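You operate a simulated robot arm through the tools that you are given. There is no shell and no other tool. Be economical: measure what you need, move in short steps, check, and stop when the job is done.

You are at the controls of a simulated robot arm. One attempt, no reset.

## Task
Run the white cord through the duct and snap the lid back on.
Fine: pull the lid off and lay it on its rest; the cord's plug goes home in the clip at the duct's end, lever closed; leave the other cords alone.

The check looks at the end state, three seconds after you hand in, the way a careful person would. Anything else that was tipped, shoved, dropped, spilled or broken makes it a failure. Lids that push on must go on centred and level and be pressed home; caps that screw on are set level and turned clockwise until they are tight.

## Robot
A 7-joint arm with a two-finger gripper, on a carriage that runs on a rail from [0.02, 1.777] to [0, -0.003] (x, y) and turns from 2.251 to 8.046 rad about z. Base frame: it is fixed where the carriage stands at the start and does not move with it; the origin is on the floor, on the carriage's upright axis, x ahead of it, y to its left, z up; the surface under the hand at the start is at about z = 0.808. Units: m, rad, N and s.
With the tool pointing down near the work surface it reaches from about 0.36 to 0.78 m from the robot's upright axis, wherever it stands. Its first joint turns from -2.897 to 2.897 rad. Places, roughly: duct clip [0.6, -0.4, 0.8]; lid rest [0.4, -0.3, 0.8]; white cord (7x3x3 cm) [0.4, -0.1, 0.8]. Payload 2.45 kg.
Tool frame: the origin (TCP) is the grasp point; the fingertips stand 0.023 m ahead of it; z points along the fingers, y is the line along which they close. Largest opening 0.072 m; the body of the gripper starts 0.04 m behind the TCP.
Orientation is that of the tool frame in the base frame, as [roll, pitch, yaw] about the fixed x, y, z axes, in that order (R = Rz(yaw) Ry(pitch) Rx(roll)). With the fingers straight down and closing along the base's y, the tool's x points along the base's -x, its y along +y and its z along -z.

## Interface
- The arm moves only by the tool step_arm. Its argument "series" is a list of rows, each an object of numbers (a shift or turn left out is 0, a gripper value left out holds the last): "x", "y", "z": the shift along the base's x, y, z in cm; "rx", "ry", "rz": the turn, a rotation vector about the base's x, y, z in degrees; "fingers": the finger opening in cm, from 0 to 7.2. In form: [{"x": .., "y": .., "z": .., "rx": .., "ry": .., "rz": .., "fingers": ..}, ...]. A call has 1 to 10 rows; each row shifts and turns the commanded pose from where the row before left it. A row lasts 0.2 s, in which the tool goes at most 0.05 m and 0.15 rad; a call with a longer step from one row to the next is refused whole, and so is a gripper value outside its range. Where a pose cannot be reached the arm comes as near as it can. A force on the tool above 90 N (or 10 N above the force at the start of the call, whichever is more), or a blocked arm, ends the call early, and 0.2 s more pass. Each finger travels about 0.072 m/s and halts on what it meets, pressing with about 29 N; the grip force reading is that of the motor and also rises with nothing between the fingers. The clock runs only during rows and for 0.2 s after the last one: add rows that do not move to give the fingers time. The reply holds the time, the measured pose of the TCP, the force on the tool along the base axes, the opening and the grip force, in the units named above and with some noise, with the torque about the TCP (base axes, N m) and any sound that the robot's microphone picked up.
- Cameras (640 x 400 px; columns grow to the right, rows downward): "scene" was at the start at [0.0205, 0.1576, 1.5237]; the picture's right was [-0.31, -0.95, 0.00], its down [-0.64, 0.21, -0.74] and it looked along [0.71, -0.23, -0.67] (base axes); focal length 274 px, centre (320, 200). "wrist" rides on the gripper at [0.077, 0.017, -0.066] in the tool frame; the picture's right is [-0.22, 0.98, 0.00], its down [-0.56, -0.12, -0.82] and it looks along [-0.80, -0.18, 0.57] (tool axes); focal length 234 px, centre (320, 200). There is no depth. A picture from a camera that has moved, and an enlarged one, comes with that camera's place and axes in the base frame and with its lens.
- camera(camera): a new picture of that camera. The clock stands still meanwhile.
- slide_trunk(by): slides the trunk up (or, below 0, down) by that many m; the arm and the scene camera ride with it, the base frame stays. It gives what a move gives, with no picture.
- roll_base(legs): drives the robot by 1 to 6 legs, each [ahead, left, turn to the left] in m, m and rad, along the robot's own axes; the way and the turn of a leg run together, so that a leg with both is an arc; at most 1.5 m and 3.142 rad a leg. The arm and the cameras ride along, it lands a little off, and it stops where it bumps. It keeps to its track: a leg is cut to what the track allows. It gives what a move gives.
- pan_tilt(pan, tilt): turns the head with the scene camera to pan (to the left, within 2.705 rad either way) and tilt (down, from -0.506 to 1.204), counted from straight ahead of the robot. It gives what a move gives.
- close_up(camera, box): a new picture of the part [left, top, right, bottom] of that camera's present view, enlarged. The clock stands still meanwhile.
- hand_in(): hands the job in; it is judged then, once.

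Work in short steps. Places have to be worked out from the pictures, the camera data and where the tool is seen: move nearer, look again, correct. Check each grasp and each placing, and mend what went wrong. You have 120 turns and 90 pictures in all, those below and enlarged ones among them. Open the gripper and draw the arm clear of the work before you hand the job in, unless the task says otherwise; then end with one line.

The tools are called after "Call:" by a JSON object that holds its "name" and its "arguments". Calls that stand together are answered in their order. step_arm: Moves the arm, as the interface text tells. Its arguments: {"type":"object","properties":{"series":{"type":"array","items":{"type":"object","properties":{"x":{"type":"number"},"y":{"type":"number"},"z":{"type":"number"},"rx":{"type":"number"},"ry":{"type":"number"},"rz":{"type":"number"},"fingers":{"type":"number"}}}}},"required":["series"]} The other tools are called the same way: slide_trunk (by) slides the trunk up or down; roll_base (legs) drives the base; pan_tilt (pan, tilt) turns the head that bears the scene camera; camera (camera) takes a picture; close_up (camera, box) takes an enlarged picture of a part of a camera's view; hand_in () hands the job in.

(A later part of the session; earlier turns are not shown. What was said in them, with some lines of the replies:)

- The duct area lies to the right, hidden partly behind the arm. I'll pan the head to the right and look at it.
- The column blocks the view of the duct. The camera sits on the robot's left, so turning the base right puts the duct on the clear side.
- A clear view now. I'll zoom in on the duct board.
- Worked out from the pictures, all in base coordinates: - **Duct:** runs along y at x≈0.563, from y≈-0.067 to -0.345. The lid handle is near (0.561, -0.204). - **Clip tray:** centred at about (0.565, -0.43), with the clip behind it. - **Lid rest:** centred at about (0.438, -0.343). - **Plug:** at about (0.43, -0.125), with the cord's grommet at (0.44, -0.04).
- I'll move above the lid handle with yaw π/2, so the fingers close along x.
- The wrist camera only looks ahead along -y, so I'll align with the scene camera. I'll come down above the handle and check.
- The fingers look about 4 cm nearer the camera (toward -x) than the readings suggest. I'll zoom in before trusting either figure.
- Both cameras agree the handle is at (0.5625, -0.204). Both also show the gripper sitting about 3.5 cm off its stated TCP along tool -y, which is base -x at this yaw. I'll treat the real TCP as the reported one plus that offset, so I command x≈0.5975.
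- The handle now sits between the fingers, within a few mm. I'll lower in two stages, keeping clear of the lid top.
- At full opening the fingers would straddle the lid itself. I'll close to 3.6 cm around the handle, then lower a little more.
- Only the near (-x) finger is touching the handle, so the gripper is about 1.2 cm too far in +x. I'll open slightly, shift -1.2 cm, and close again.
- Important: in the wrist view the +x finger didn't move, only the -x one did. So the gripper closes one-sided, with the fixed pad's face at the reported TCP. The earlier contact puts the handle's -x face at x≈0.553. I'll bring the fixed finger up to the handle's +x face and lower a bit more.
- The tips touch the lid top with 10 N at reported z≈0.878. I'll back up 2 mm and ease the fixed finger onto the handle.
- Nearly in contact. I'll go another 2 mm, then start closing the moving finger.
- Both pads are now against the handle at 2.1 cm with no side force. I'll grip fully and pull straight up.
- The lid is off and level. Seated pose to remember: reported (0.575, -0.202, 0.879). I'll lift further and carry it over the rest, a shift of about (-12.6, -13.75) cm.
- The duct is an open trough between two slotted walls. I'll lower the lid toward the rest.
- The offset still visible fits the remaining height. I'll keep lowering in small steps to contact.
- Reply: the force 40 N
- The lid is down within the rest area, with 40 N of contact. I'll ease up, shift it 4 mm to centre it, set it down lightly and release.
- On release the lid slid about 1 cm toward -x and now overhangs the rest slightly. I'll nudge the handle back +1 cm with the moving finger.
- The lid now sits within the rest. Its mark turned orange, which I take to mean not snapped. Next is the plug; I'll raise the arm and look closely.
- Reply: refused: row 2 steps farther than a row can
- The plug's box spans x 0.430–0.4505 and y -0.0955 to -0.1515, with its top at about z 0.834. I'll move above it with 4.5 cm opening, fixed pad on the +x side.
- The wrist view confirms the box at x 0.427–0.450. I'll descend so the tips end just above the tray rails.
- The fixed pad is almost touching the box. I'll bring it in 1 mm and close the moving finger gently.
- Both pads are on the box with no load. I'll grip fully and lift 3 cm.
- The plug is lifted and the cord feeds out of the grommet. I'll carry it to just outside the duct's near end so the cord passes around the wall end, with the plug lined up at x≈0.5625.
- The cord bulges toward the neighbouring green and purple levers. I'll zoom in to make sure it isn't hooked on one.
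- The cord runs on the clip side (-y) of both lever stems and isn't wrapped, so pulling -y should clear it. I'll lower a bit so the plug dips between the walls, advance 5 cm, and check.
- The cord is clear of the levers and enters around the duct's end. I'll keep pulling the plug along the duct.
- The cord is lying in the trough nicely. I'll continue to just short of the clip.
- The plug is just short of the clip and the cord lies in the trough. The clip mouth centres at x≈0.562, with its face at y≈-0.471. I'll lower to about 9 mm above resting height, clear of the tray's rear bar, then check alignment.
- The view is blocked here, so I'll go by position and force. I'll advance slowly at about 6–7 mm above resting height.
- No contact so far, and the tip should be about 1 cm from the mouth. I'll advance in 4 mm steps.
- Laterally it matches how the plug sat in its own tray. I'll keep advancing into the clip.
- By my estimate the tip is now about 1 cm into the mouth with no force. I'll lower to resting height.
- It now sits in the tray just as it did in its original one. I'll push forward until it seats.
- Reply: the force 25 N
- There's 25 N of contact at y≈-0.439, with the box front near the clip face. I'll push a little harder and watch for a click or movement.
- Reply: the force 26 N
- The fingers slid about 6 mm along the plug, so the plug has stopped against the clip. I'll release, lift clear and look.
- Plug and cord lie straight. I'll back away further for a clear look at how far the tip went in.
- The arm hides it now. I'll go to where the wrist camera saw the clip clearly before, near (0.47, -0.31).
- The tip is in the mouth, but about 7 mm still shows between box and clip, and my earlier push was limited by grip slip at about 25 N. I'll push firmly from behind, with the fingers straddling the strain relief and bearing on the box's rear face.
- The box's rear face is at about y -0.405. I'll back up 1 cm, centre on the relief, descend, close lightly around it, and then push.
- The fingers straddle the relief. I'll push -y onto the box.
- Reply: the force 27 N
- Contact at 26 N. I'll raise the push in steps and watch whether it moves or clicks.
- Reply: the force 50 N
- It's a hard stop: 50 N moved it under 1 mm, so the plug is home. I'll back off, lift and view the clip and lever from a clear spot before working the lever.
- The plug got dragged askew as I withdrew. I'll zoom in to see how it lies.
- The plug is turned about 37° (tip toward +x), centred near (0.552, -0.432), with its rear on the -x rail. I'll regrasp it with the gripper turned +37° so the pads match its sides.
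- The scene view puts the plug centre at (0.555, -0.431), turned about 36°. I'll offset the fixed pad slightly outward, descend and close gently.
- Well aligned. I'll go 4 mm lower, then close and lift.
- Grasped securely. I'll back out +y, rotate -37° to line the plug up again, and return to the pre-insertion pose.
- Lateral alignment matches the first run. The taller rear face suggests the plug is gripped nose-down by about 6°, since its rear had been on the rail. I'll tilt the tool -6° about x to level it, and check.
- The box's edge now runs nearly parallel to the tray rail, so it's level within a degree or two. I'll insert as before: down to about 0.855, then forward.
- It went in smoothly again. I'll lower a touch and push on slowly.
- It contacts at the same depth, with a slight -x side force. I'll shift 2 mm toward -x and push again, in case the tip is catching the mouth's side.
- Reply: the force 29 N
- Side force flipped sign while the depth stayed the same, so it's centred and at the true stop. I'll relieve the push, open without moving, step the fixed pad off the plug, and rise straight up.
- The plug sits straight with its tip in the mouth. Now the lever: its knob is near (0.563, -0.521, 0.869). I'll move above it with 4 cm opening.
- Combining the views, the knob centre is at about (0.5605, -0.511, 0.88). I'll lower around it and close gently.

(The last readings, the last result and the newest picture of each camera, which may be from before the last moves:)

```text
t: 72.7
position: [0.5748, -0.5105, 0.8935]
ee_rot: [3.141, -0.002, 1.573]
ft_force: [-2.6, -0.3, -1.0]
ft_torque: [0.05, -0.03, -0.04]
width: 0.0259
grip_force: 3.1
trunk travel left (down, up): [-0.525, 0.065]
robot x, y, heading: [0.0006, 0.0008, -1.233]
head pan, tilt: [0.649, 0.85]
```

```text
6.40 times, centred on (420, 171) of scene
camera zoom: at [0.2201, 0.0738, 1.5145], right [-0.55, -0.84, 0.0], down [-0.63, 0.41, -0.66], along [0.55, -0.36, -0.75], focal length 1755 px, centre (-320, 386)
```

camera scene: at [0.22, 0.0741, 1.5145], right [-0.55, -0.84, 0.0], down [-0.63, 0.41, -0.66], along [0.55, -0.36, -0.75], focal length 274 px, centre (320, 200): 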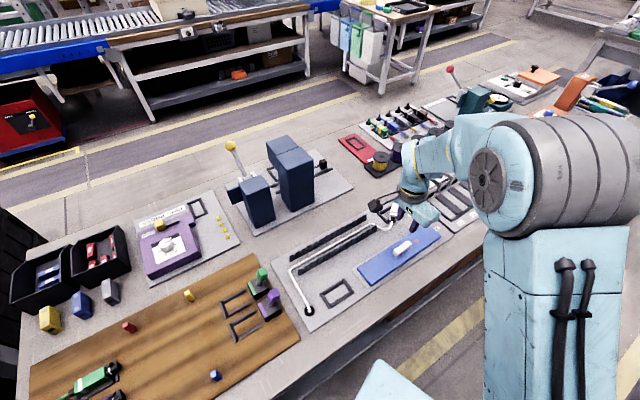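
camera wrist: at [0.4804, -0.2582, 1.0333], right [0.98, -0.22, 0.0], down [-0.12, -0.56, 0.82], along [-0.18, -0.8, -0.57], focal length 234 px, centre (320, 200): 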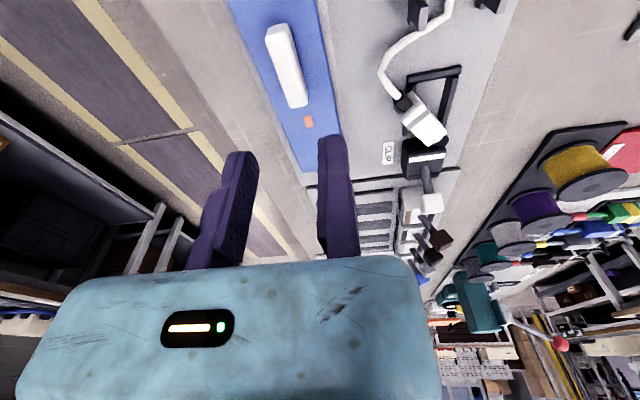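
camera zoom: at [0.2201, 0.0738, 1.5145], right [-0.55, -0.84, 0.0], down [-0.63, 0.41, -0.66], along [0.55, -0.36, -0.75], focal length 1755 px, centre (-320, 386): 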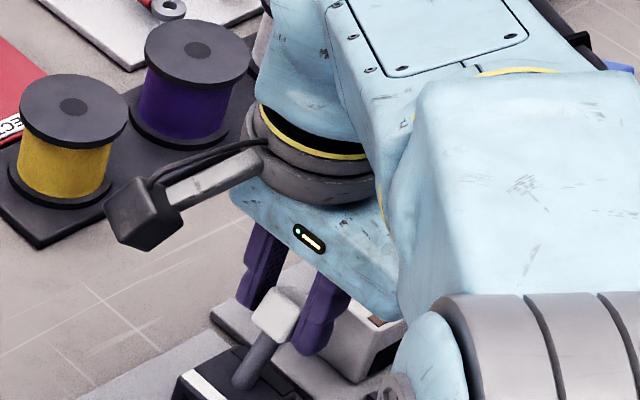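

The moving finger touches the knob first, so I'll shift -4 mm to bring the fixed pad to it, then grip.

Call:
{"name": "step_arm", "arguments": {"series": [{"fingers": 3.0}, {"x": -0.4}, {"fingers": 2.2}, {}, {"fingers": 1.5}, {}, {}]}}

```text
t: 74.3
position: [0.5693, -0.5124, 0.8933]
ee_rot: [-3.141, 0.002, 1.57]
ft_force: [-10.9, 3.2, -1.3]
ft_torque: [0.11, -0.16, -0.62]
width: 0.0219
grip_force: 44.7
trunk travel left (down, up): [-0.525, 0.065]
robot x, y, heading: [-0.0006, 0.0023, -1.232]
head pan, tilt: [0.649, 0.85]
```

The knob is gripped. I'll swing it toward the plug (+y) along an arc, in small steps.

Call:
{"name": "step_arm", "arguments": {"series": [{"x": -0.1, "y": 0.5, "z": 0.2}, {"y": 0.5, "z": 0.1}, {"y": 0.5, "z": 0.1}, {}]}}

```text
t: 75.3
position: [0.5703, -0.4953, 0.8956]
ee_rot: [-3.141, -0.002, 1.574]
ft_force: [-0.8, 1.8, 0.6]
ft_torque: [0.1, -0.02, -0.13]
width: 0.022
grip_force: 45.1
trunk travel left (down, up): [-0.525, 0.065]
robot x, y, heading: [-0.0021, 0.0008, -1.23]
head pan, tilt: [0.649, 0.85]
```

It moves freely. I'll continue over the top.

Call:
{"name": "step_arm", "arguments": {"series": [{"y": 0.5}, {"y": 0.5, "z": -0.1}, {"y": 0.5, "z": -0.15}, {"y": 0.5, "z": -0.2}, {}]}}

Call:
{"name": "close_up", "arguments": {"camera": "scene", "box": [370, 150, 450, 200]}}

```text
t: 76.5
position: [0.5705, -0.478, 0.893]
ee_rot: [3.141, 0.002, 1.576]
ft_force: [11.6, -24.8, 15.7]
ft_torque: [-1.59, 0.16, 0.23]
width: 0.0216
grip_force: 44.9
trunk travel left (down, up): [-0.525, 0.065]
robot x, y, heading: [-0.0035, -0.0022, -1.229]
head pan, tilt: [0.649, 0.85]
```

```text
8.00 times, centred on (410, 175) of scene
camera zoom: at [0.2204, 0.0727, 1.5147], right [-0.55, -0.84, 0.0], down [-0.63, 0.41, -0.66], along [0.55, -0.36, -0.75], focal length 2194 px, centre (-400, 400)
```

zoom: 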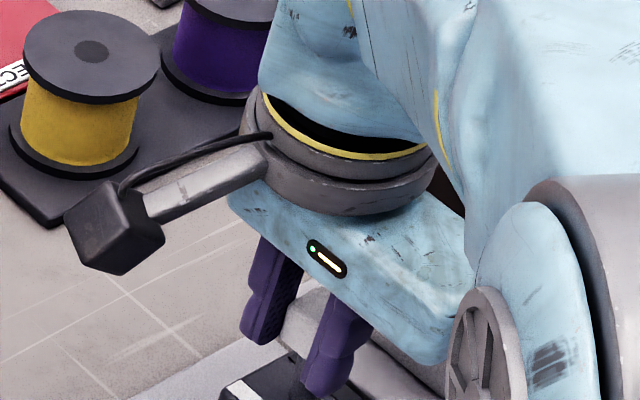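

There's about 30 N of resistance along the lever's tangent: either a detent or the end stop. I'll push a little further and watch for a click.

Call:
{"name": "step_arm", "arguments": {"series": [{"y": 0.2, "z": -0.1}, {"y": 0.2, "z": -0.1}, {}]}}

```text
t: 77.3
position: [0.5701, -0.4712, 0.8905]
ee_rot: [3.14, 0.0, 1.572]
ft_force: [1.5, -14.6, 25.8]
ft_torque: [-1.33, 0.41, 0.1]
width: 0.0215
grip_force: 45.4
trunk travel left (down, up): [-0.525, 0.065]
robot x, y, heading: [-0.0026, -0.0025, -1.234]
head pan, tilt: [0.649, 0.85]
```

It moved 7 mm more and the force shifted. I'll ease off, open, lift and look at the lever.

Call:
{"name": "step_arm", "arguments": {"series": [{"z": 0.3}, {"fingers": 3.4}, {}, {"z": 3}, {"z": 4}, {"x": -3, "y": 3}, {"x": -3, "y": 3}, {"x": -3, "y": 3.5}, {"x": -1, "y": 3.5}, {}]}}

Call:
{"name": "close_up", "arguments": {"camera": "wrist", "box": [350, 80, 510, 180]}}

```text
t: 79.5
position: [0.4715, -0.3401, 0.964]
ee_rot: [-3.141, 0.0, 1.573]
ft_force: [0.5, 0.6, 0.6]
ft_torque: [-0.01, 0.02, 0.01]
width: 0.034
grip_force: 0.0
trunk travel left (down, up): [-0.525, 0.065]
robot x, y, heading: [-0.0008, 0.0008, -1.232]
head pan, tilt: [0.649, 0.85]
```

```text
4.00 times, centred on (430, 130) of wrist
camera zoom: at [0.4895, -0.2637, 1.0276], right [0.98, -0.22, 0.0], down [-0.12, -0.56, 0.82], along [-0.18, -0.8, -0.57], focal length 937 px, centre (-120, 480)
```

zoom: 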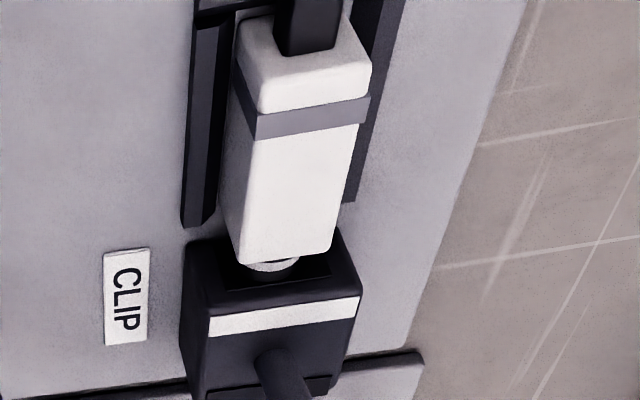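

Call:
{"name": "close_up", "arguments": {"camera": "wrist", "box": [360, 120, 488, 200]}}

```text
5.00 times, centred on (424, 160) of wrist
camera zoom: at [0.4895, -0.2637, 1.0276], right [0.98, -0.22, 0.0], down [-0.12, -0.56, 0.82], along [-0.18, -0.8, -0.57], focal length 1171 px, centre (-200, 400)
```

zoom: 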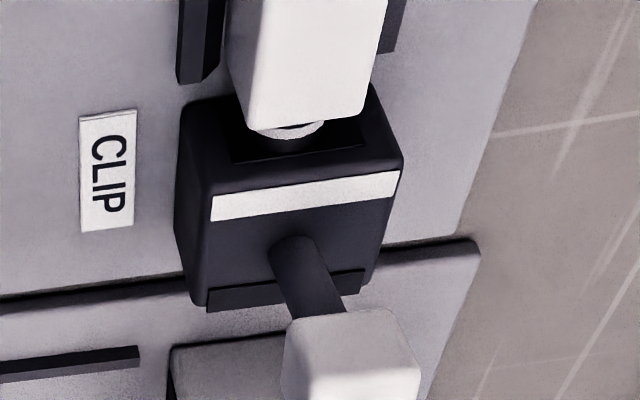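

The lever has come forward to about upright (y≈-0.482). I'll check its angle with the scene camera.

Call:
{"name": "close_up", "arguments": {"camera": "scene", "box": [360, 160, 460, 222]}}

```text
6.40 times, centred on (410, 191) of scene
camera zoom: at [0.2203, 0.0741, 1.5144], right [-0.55, -0.84, 0.0], down [-0.63, 0.41, -0.66], along [0.55, -0.36, -0.75], focal length 1755 px, centre (-256, 258)
```

zoom: 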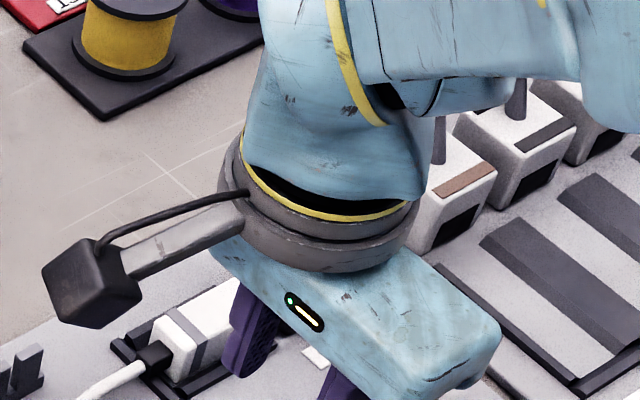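

Blocked again, so I'll save pictures. The lever seems to need more force than my grip could hold. I'll put the closed fingers behind the knob and push it toward the plug.

Call:
{"name": "step_arm", "arguments": {"series": [{"x": 1.5, "y": -4, "fingers": 0}, {"x": 1.5, "y": -4}, {"x": 2, "y": -4}, {"x": 2, "y": -3}, {"x": 2, "y": -3}, {"z": -3}, {"z": -3}, {"z": -1.8}, {}]}}

Call:
{"name": "camera", "arguments": {"camera": "wrist"}}

```text
t: 81.5
position: [0.5617, -0.5233, 0.8838]
ee_rot: [3.141, -0.001, 1.57]
ft_force: [-0.2, 0.7, -0.5]
ft_torque: [-0.03, -0.04, 0.0]
width: 0.0001
grip_force: 28.1
trunk travel left (down, up): [-0.525, 0.065]
robot x, y, heading: [-0.0044, -0.0002, -1.23]
head pan, tilt: [0.649, 0.85]
```

```text
10 pictures are left
camera wrist: at [0.5787, -0.4461, 0.948], right [0.98, -0.22, 0.0], down [-0.12, -0.56, 0.82], along [-0.18, -0.8, -0.57], focal length 234 px, centre (320, 200)
```

wrist: 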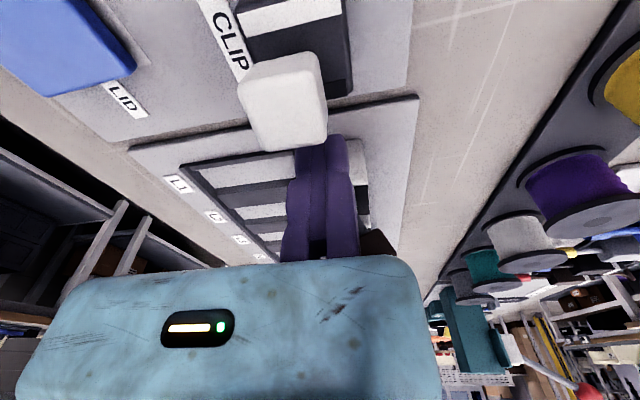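

The fingers are behind the knob. I'll push +y in small steps.

Call:
{"name": "step_arm", "arguments": {"series": [{"y": 1.0, "x": -0.1}, {"y": 0.6}, {"y": 0.5}, {"y": 0.5}, {}]}}

```text
t: 82.7
position: [0.5606, -0.4965, 0.8849]
ee_rot: [3.139, 0.0, 1.571]
ft_force: [0.4, -3.0, 0.1]
ft_torque: [-0.02, -0.01, -0.02]
width: 0.0059
grip_force: 28.0
trunk travel left (down, up): [-0.525, 0.065]
robot x, y, heading: [0.0003, -0.0005, -1.229]
head pan, tilt: [0.649, 0.85]
```

The fingertips are bearing on the stem with only 3 N. I'll keep pushing.

Call:
{"name": "step_arm", "arguments": {"series": [{"y": 0.5}, {"y": 0.5}, {"y": 0.5}, {"y": 0.4}, {}]}}

```text
t: 83.7
position: [0.5546, -0.4957, 0.8885]
ee_rot: [3.137, 0.032, 1.568]
ft_force: [2.6, -18.1, -1.9]
ft_torque: [-0.28, 0.19, -0.07]
width: 0.0059
grip_force: 28.0
trunk travel left (down, up): [-0.525, 0.065]
robot x, y, heading: [0.0018, -0.0071, -1.236]
head pan, tilt: [0.649, 0.85]
stopped in row 5: the force on the tool passed its limit at 91 N (the readings are from after the stop); the commanded pose is now the measured one
```

Over 90 N with no motion, so the lever is at a hard stop with the stem about upright. I'll retreat fully to get a clear look at it.

Call:
{"name": "step_arm", "arguments": {"series": [{"y": -1.5}, {"z": 3}, {"z": 4}, {"z": 4}, {"x": -3, "z": 3}, {"x": -4.5}, {"x": -4.5}, {"x": -4.5}, {"x": -4.5}, {"x": -4.5}]}}

Call:
{"name": "step_arm", "arguments": {"series": [{"x": -4.5}, {"x": -4.5}, {"x": -4.5}, {}]}}

Call:
{"name": "close_up", "arguments": {"camera": "scene", "box": [372, 160, 452, 210]}}

```text
t: 85.9
position: [0.3019, -0.5073, 1.0286]
ee_rot: [3.133, 0.027, 1.571]
ft_force: [0.0, -0.1, 0.2]
ft_torque: [-0.01, 0.02, 0.03]
width: 0.0
grip_force: 28.3
trunk travel left (down, up): [-0.525, 0.065]
robot x, y, heading: [0.0014, -0.0003, -1.233]
head pan, tilt: [0.649, 0.85]
```

```text
t: 86.9
position: [0.1661, -0.5033, 1.0295]
ee_rot: [3.133, 0.025, 1.571]
ft_force: [1.0, 0.5, 0.9]
ft_torque: [0.02, -0.01, -0.02]
width: 0.0
grip_force: 28.6
trunk travel left (down, up): [-0.525, 0.065]
robot x, y, heading: [-0.0002, -0.001, -1.235]
head pan, tilt: [0.649, 0.85]
```

```text
8.00 times, centred on (412, 185) of scene
camera zoom: at [0.22, 0.0734, 1.5145], right [-0.55, -0.83, 0.0], down [-0.63, 0.41, -0.66], along [0.55, -0.36, -0.75], focal length 2194 px, centre (-416, 320)
```

zoom: 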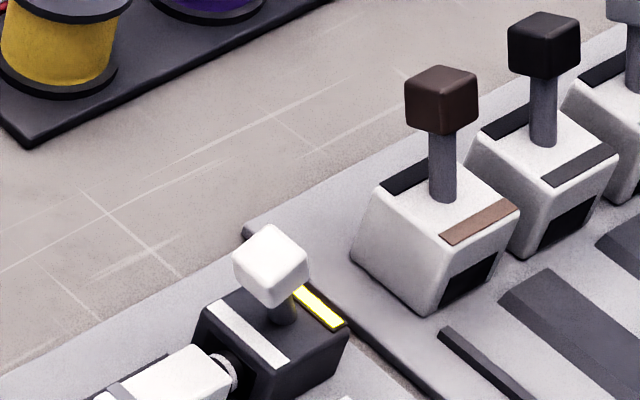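

The lever leans forward over the plug and the clip's strip is lit, so the plug is engaged and the lever closed. Next I'll check the cord in the duct and the lid on its rest.

Call:
{"name": "close_up", "arguments": {"camera": "scene", "box": [270, 180, 430, 280]}}

Call:
{"name": "close_up", "arguments": {"camera": "scene", "box": [340, 200, 452, 290]}}

```text
4.00 times, centred on (350, 230) of scene
camera zoom: at [0.22, 0.0734, 1.5145], right [-0.55, -0.83, 0.0], down [-0.63, 0.41, -0.66], along [0.55, -0.36, -0.75], focal length 1097 px, centre (200, 80)
```

zoom: 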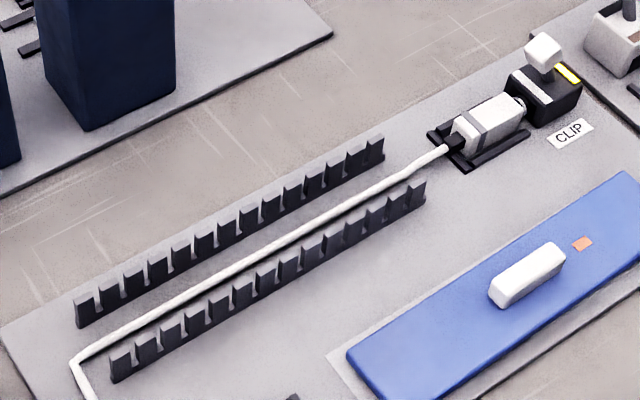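

```text
4.44 times, centred on (396, 245) of scene
camera zoom: at [0.22, 0.0734, 1.5145], right [-0.55, -0.83, 0.0], down [-0.63, 0.41, -0.66], along [0.55, -0.36, -0.75], focal length 1219 px, centre (-18, 0)
```

zoom: 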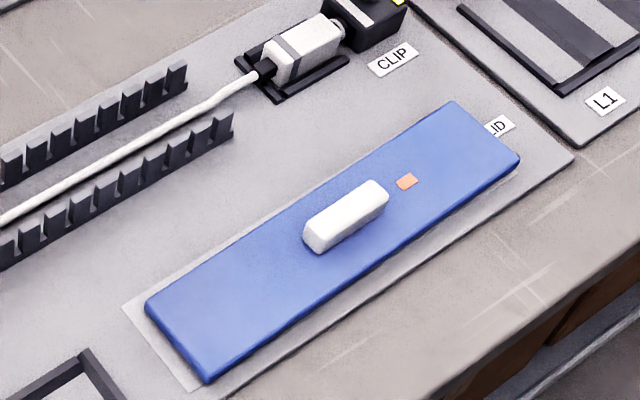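

Cord, plug and clip look right. The lid lies at centre (0.435, -0.344), turned about 1°, with its handle near (0.434, -0.341). I'll level the tool (it picked up about 1.5° of tilt) and move above the handle.

Call:
{"name": "step_arm", "arguments": {"series": [{"x": 4.1, "y": 2.4, "rx": 1.43, "ry": 0.49, "fingers": 4}, {"x": 4.1, "y": 2.4, "rz": 0.9}, {"x": 4.1, "y": 2.4}, {"x": 4.1, "y": 2.3}, {"x": 4.1, "y": 2.3}, {"x": 4.1, "y": 2.3}, {"x": 4.0, "y": 2.2}, {"z": -4.5}, {"z": -4.5}, {}]}}

```text
t: 89.1
position: [0.4558, -0.3442, 0.9406]
ee_rot: [-3.141, 0.003, 1.587]
ft_force: [0.8, 0.1, 0.1]
ft_torque: [0.0, 0.02, 0.03]
width: 0.0401
grip_force: 0.0
trunk travel left (down, up): [-0.525, 0.065]
robot x, y, heading: [-0.0021, 0.0006, -1.229]
head pan, tilt: [0.649, 0.85]
```

The tool is level. I'll descend beside the handle and bring the fixed pad near.

Call:
{"name": "step_arm", "arguments": {"series": [{"x": -0.3, "y": 0.3, "z": -3}, {"z": -3}, {"z": -2}, {"z": -0.8}, {}]}}

Call:
{"name": "close_up", "arguments": {"camera": "wrist", "box": [160, 60, 400, 210]}}

```text
t: 90.3
position: [0.4491, -0.34, 0.8518]
ee_rot: [-3.139, 0.0, 1.586]
ft_force: [-0.7, -0.6, 0.7]
ft_torque: [-0.05, 0.0, -0.05]
width: 0.0398
grip_force: 0.0
trunk travel left (down, up): [-0.525, 0.065]
robot x, y, heading: [-0.0, 0.0, -1.231]
head pan, tilt: [0.649, 0.85]
```

```text
2.67 times, centred on (280, 135) of wrist
camera zoom: at [0.4658, -0.2633, 0.9159], right [0.98, -0.2, 0.0], down [-0.12, -0.56, 0.82], along [-0.17, -0.8, -0.57], focal length 624 px, centre (427, 373)
```

zoom: 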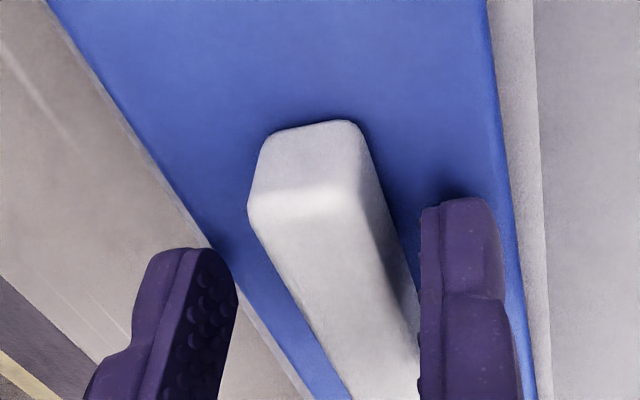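

Compared with the original grip picture, the handle is about 6 mm further -y. I'll shift to reproduce that grip, then close lightly.

Call:
{"name": "step_arm", "arguments": {"series": [{"x": -0.1, "y": -0.6}, {"z": -0.2}, {"fingers": 2.4}, {"fingers": 2.0}, {}, {}]}}

Call:
{"name": "close_up", "arguments": {"camera": "wrist", "box": [160, 60, 400, 210]}}

```text
t: 91.7
position: [0.4493, -0.346, 0.8497]
ee_rot: [-3.14, 0.0, 1.587]
ft_force: [-0.3, -1.5, 0.3]
ft_torque: [-0.03, 0.03, 0.01]
width: 0.0199
grip_force: 0.0
trunk travel left (down, up): [-0.525, 0.065]
robot x, y, heading: [-0.0042, -0.0008, -1.231]
head pan, tilt: [0.649, 0.85]
```

```text
2.67 times, centred on (280, 135) of wrist
camera zoom: at [0.4656, -0.2695, 0.9146], right [0.98, -0.2, 0.0], down [-0.12, -0.56, 0.82], along [-0.17, -0.8, -0.57], focal length 624 px, centre (427, 373)
```

zoom: 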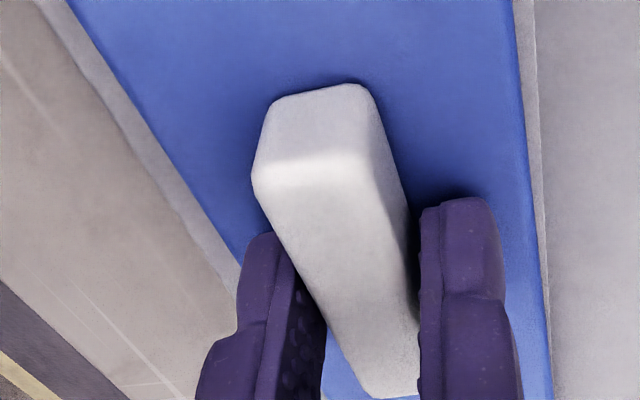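

I overshot by about 3 mm. I'll shift back +3 mm, grip fully and lift.

Call:
{"name": "step_arm", "arguments": {"series": [{"y": 0.3}, {"fingers": 0}, {}, {}, {"z": 1}, {"z": 2}, {"z": 3}, {}]}}

Call:
{"name": "close_up", "arguments": {"camera": "wrist", "box": [160, 60, 400, 210]}}

```text
t: 93.5
position: [0.448, -0.3411, 0.9098]
ee_rot: [-3.14, 0.003, 1.587]
ft_force: [-0.5, -0.1, 0.3]
ft_torque: [-0.02, -0.01, 0.0]
width: 0.017
grip_force: 29.3
trunk travel left (down, up): [-0.525, 0.065]
robot x, y, heading: [-0.0022, -0.0012, -1.24]
head pan, tilt: [0.649, 0.85]
```

```text
2.67 times, centred on (280, 135) of wrist
camera zoom: at [0.465, -0.265, 0.974], right [0.98, -0.2, 0.0], down [-0.12, -0.56, 0.82], along [-0.17, -0.8, -0.57], focal length 624 px, centre (427, 373)
```

zoom: 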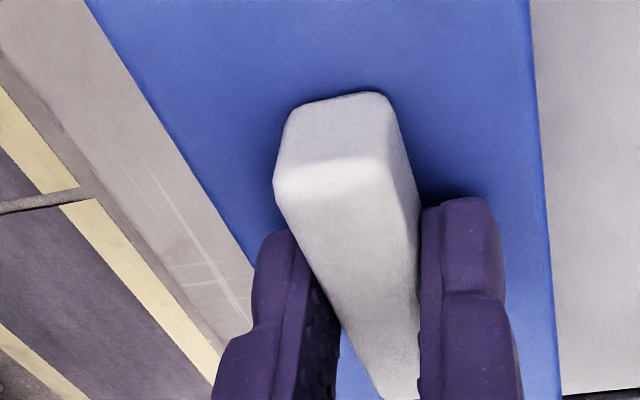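

The lid is held as before. I'll lift, square the yaw, and carry it over the duct to just above the seat at (0.575, -0.203).

Call:
{"name": "step_arm", "arguments": {"series": [{"z": 2.5}, {"z": 2, "rz": -0.85}, {"x": 3.2, "y": 3.4}, {"x": 3.2, "y": 3.4}, {"x": 3.2, "y": 3.4}, {"x": 3.1, "y": 3.6}, {}, {}]}}

```text
t: 95.3
position: [0.5755, -0.2036, 0.9527]
ee_rot: [-3.14, 0.003, 1.57]
ft_force: [-0.9, 0.4, -0.5]
ft_torque: [-0.01, 0.01, -0.01]
width: 0.0174
grip_force: 28.9
trunk travel left (down, up): [-0.525, 0.065]
robot x, y, heading: [-0.0032, -0.0004, -1.232]
head pan, tilt: [0.649, 0.85]
```

Position matches the recorded seat. I'll lower to about 1 cm above it and check alignment with the walls.

Call:
{"name": "step_arm", "arguments": {"series": [{"z": -2.5}, {"z": -2}, {"z": -1.2}, {}]}}

Call:
{"name": "close_up", "arguments": {"camera": "scene", "box": [270, 180, 430, 280]}}

```text
t: 96.3
position: [0.5754, -0.2044, 0.899]
ee_rot: [-3.139, 0.001, 1.572]
ft_force: [-0.6, -0.2, -1.3]
ft_torque: [0.02, 0.01, 0.02]
width: 0.0172
grip_force: 29.0
trunk travel left (down, up): [-0.525, 0.065]
robot x, y, heading: [0.0005, 0.0002, -1.234]
head pan, tilt: [0.649, 0.85]
```

```text
4.00 times, centred on (350, 230) of scene
camera zoom: at [0.2207, 0.0733, 1.5144], right [-0.55, -0.83, 0.0], down [-0.63, 0.41, -0.66], along [0.55, -0.36, -0.75], focal length 1097 px, centre (200, 80)
```

zoom: 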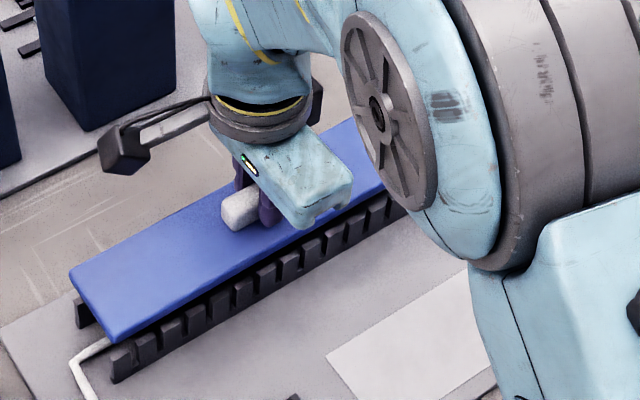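

The lid's corner works out at (0.537, -0.066), matching its original seated position (0.537, -0.067). I'll lower onto the walls and press.

Call:
{"name": "step_arm", "arguments": {"series": [{"z": -1}, {"z": -0.5}, {"z": -0.3}, {"z": -0.3}, {}]}}

```text
t: 97.5
position: [0.5773, -0.2066, 0.8793]
ee_rot: [3.138, 0.004, 1.573]
ft_force: [7.2, -0.7, 30.7]
ft_torque: [-0.01, 0.26, 0.02]
width: 0.0173
grip_force: 28.8
trunk travel left (down, up): [-0.525, 0.065]
robot x, y, heading: [-0.0, -0.0012, -1.228]
head pan, tilt: [0.649, 0.85]
```

31 N at z 0.8793, close to the seated height. I'll press on and listen for a snap.

Call:
{"name": "step_arm", "arguments": {"series": [{"z": -0.2}, {"z": -0.2}, {}]}}

```text
t: 98.3
position: [0.5762, -0.2039, 0.877]
ee_rot: [3.134, 0.005, 1.571]
ft_force: [2.6, -3.3, 59.3]
ft_torque: [0.08, 1.05, 0.04]
width: 0.0175
grip_force: 29.0
trunk travel left (down, up): [-0.525, 0.065]
robot x, y, heading: [0.0049, -0.001, -1.235]
head pan, tilt: [0.649, 0.85]
```

It's firm at 59 N. I'll release without dragging, rise, move off the line of sight and check the indicator.

Call:
{"name": "step_arm", "arguments": {"series": [{"z": 0.4}, {"fingers": 3.2}, {}, {"x": 0.3}, {"z": 3}, {"z": 4}, {"z": 4}, {"y": -4.5}, {"x": -3, "y": -4}, {"x": -4.5}]}}

Call:
{"name": "step_arm", "arguments": {"series": [{"x": -4.5, "y": -2}, {"x": -4.5, "y": -2}, {"x": -4.5, "y": -2}, {"x": -4.5, "y": -2}, {"x": -4.5, "y": -2}, {"x": -4.5, "y": -2}, {}]}}

Call:
{"name": "close_up", "arguments": {"camera": "scene", "box": [270, 160, 430, 260]}}

```text
t: 100.5
position: [0.506, -0.2914, 0.9846]
ee_rot: [-3.14, 0.002, 1.572]
ft_force: [-0.6, 0.1, 0.7]
ft_torque: [0.0, -0.02, 0.03]
width: 0.0321
grip_force: 0.0
trunk travel left (down, up): [-0.525, 0.065]
robot x, y, heading: [0.0027, 0.0013, -1.229]
head pan, tilt: [0.649, 0.85]
```

```text
t: 102.1
position: [0.2336, -0.4102, 0.9912]
ee_rot: [-3.139, 0.002, 1.572]
ft_force: [0.2, -1.0, 0.1]
ft_torque: [-0.01, -0.01, 0.01]
width: 0.0321
grip_force: 0.1
trunk travel left (down, up): [-0.525, 0.065]
robot x, y, heading: [0.0, 0.001, -1.232]
head pan, tilt: [0.649, 0.85]
```

```text
4.00 times, centred on (350, 210) of scene
camera zoom: at [0.22, 0.0732, 1.5145], right [-0.55, -0.83, 0.0], down [-0.63, 0.41, -0.66], along [0.55, -0.36, -0.75], focal length 1097 px, centre (200, 160)
```

zoom: 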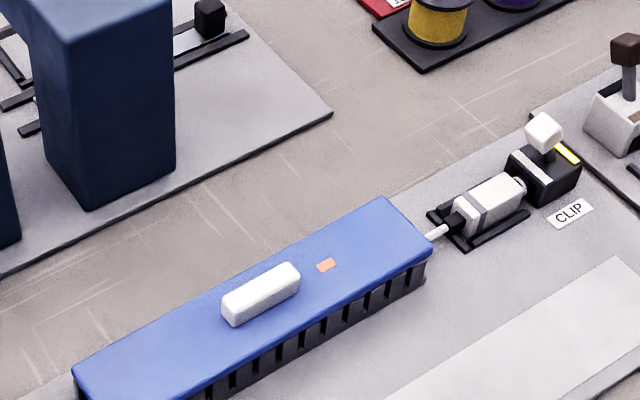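

The lid is down, but its mark is still orange, so it isn't snapped. Measured edges put it about 1.3° off in yaw, with the clip end toward +x. I'll regrip, lift a few mm, rotate -1.3°, and press again.

Call:
{"name": "step_arm", "arguments": {"series": [{"x": 3.85, "y": 2.3}, {"x": 3.85, "y": 2.3}, {"x": 3.85, "y": 2.3}, {"x": 3.85, "y": 2.3}, {"x": 3.85, "y": 2.3}, {"x": 3.85, "y": 2.3}, {"x": 3.85, "y": 2.3}, {"x": 3.85, "y": 2.3}, {"x": 3.85, "y": 2.3}, {}]}}

Call:
{"name": "step_arm", "arguments": {"series": [{"z": -3}, {"z": -3.5}, {"z": -3.5}, {"z": -0.8}, {}]}}

```text
t: 104.3
position: [0.5815, -0.2003, 0.9843]
ee_rot: [-3.14, 0.002, 1.571]
ft_force: [0.2, 1.1, -1.1]
ft_torque: [-0.04, 0.01, 0.02]
width: 0.0319
grip_force: 0.1
trunk travel left (down, up): [-0.525, 0.065]
robot x, y, heading: [0.0041, 0.0017, -1.239]
head pan, tilt: [0.649, 0.85]
```

```text
t: 105.5
position: [0.5811, -0.2018, 0.8777]
ee_rot: [-3.14, 0.001, 1.572]
ft_force: [-0.5, -0.1, 0.0]
ft_torque: [0.0, 0.02, 0.0]
width: 0.032
grip_force: 0.1
trunk travel left (down, up): [-0.525, 0.065]
robot x, y, heading: [-0.0006, -0.0019, -1.23]
head pan, tilt: [0.649, 0.85]
```

No contact at z 0.8777, so at its middle the lid is already within about 1 mm of seated height. I'll grip, lift 2 mm, correct the yaw, and press.

Call:
{"name": "step_arm", "arguments": {"series": [{"x": -0.45, "z": 0.1}, {"fingers": 2.0}, {}, {"fingers": 0}, {}, {}, {"z": 0.3}, {}]}}

```text
t: 107.3
position: [0.5776, -0.2026, 0.8824]
ee_rot: [-3.138, 0.0, 1.57]
ft_force: [-0.3, -0.8, -0.7]
ft_torque: [-0.02, -0.04, 0.03]
width: 0.0172
grip_force: 29.5
trunk travel left (down, up): [-0.525, 0.065]
robot x, y, heading: [0.0013, -0.0005, -1.233]
head pan, tilt: [0.649, 0.85]
```

The lid lifts freely, and the grip reads x 0.5776 against 0.575 originally. I'll shift -2.5 mm, rotate -1.3°, then press down.

Call:
{"name": "step_arm", "arguments": {"series": [{"z": 0.3}, {"x": -0.25, "y": 0.05, "rz": -1.3}, {}, {"z": -0.4}, {"z": -0.3}, {"z": -0.2}, {}]}}

```text
t: 108.9
position: [0.5745, -0.203, 0.8791]
ee_rot: [3.138, 0.003, 1.551]
ft_force: [1.6, 3.7, 29.8]
ft_torque: [0.06, 0.32, -0.05]
width: 0.0176
grip_force: 28.6
trunk travel left (down, up): [-0.525, 0.065]
robot x, y, heading: [0.0017, -0.0, -1.232]
head pan, tilt: [0.649, 0.85]
```

Contact again at 30 N. I'll press harder, staying under 90 N.

Call:
{"name": "step_arm", "arguments": {"series": [{"z": -0.2}, {"z": -0.2}, {"z": -0.15}, {}]}}

```text
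t: 109.9
position: [0.5736, -0.2025, 0.8767]
ee_rot: [3.128, 0.005, 1.548]
ft_force: [5.6, 1.5, 67.5]
ft_torque: [0.23, 1.41, -0.16]
width: 0.0173
grip_force: 29.1
trunk travel left (down, up): [-0.525, 0.065]
robot x, y, heading: [-0.0013, -0.0011, -1.234]
head pan, tilt: [0.649, 0.85]
```

To test whether it snapped, I'll ease up and see if the lid holds against a slight lift.

Call:
{"name": "step_arm", "arguments": {"series": [{"z": 0.5}, {"z": 0.3}, {}]}}

```text
t: 110.7
position: [0.5718, -0.2037, 0.8771]
ee_rot: [-3.141, 0.0, 1.55]
ft_force: [8.6, -1.3, 21.8]
ft_torque: [-0.61, -0.15, 0.25]
width: 0.0173
grip_force: 29.3
trunk travel left (down, up): [-0.525, 0.065]
robot x, y, heading: [-0.0008, 0.0008, -1.232]
head pan, tilt: [0.649, 0.85]
```

Call:
{"name": "step_arm", "arguments": {"series": [{"z": 0.2}, {"z": 0.2}, {}]}}

```text
t: 111.5
position: [0.5736, -0.2008, 0.8776]
ee_rot: [-3.13, -0.003, 1.548]
ft_force: [-1.3, 6.9, -26.7]
ft_torque: [0.11, -0.4, 0.08]
width: 0.0175
grip_force: 29.1
trunk travel left (down, up): [-0.525, 0.065]
robot x, y, heading: [-0.0008, 0.001, -1.232]
head pan, tilt: [0.649, 0.85]
```

It now resists lifting with 27 N, so it has snapped in. I'll relax, release cleanly and retreat for a look.

Call:
{"name": "step_arm", "arguments": {"series": [{"z": -0.25}, {"fingers": 3.2}, {}, {"x": 0.3}, {"z": 3}, {"z": 4}, {"z": 4}, {"y": -4.5}, {"x": -3, "y": -4}, {"x": -4.5}]}}

Call:
{"name": "step_arm", "arguments": {"series": [{"x": -4.5, "y": -2}, {"x": -4.5, "y": -2}, {"x": -4.5, "y": -2}, {"x": -4.5, "y": -2}, {"x": -4.5, "y": -2}, {"x": -4.5, "y": -2}, {}]}}

Call:
{"name": "close_up", "arguments": {"camera": "scene", "box": [260, 165, 444, 280]}}

```text
t: 113.7
position: [0.4979, -0.2895, 0.9842]
ee_rot: [-3.14, 0.002, 1.547]
ft_force: [-0.5, -0.9, -0.5]
ft_torque: [0.01, 0.02, 0.02]
width: 0.032
grip_force: 0.1
trunk travel left (down, up): [-0.525, 0.065]
robot x, y, heading: [0.0016, 0.002, -1.238]
head pan, tilt: [0.649, 0.85]
```

```text
t: 115.3
position: [0.2279, -0.404, 0.9919]
ee_rot: [3.14, 0.001, 1.547]
ft_force: [-0.2, 0.6, -0.7]
ft_torque: [0.0, -0.03, 0.01]
width: 0.0319
grip_force: 0.1
trunk travel left (down, up): [-0.525, 0.065]
robot x, y, heading: [-0.0015, 0.0002, -1.237]
head pan, tilt: [0.649, 0.85]
```

```text
3.48 times, centred on (352, 222) of scene
camera zoom: at [0.22, 0.0732, 1.5145], right [-0.55, -0.83, 0.0], down [-0.63, 0.41, -0.66], along [0.55, -0.36, -0.75], focal length 954 px, centre (209, 122)
```

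zoom: 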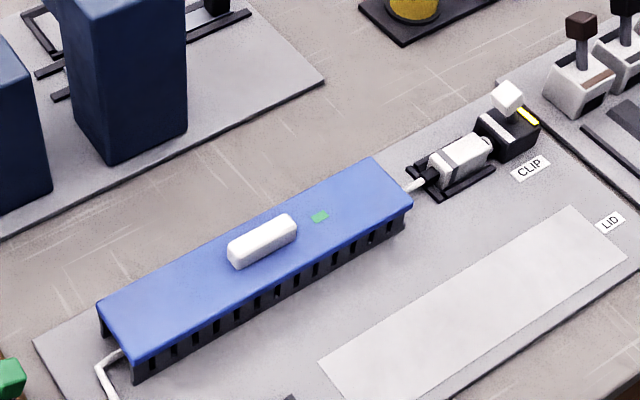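

The lid's mark is green (snapped), the cord runs through the duct, the clip's strip is lit with the lever closed, and the arm is clear with the gripper open. Handing in.

Call:
{"name": "hand_in", "arguments": {}}

```text
The job is handed in.
```

The white cord now runs through the duct. Its plug is in the clip against the stop with the lever closed and the clip's strip lit, and the lid is snapped back on with its mark green.
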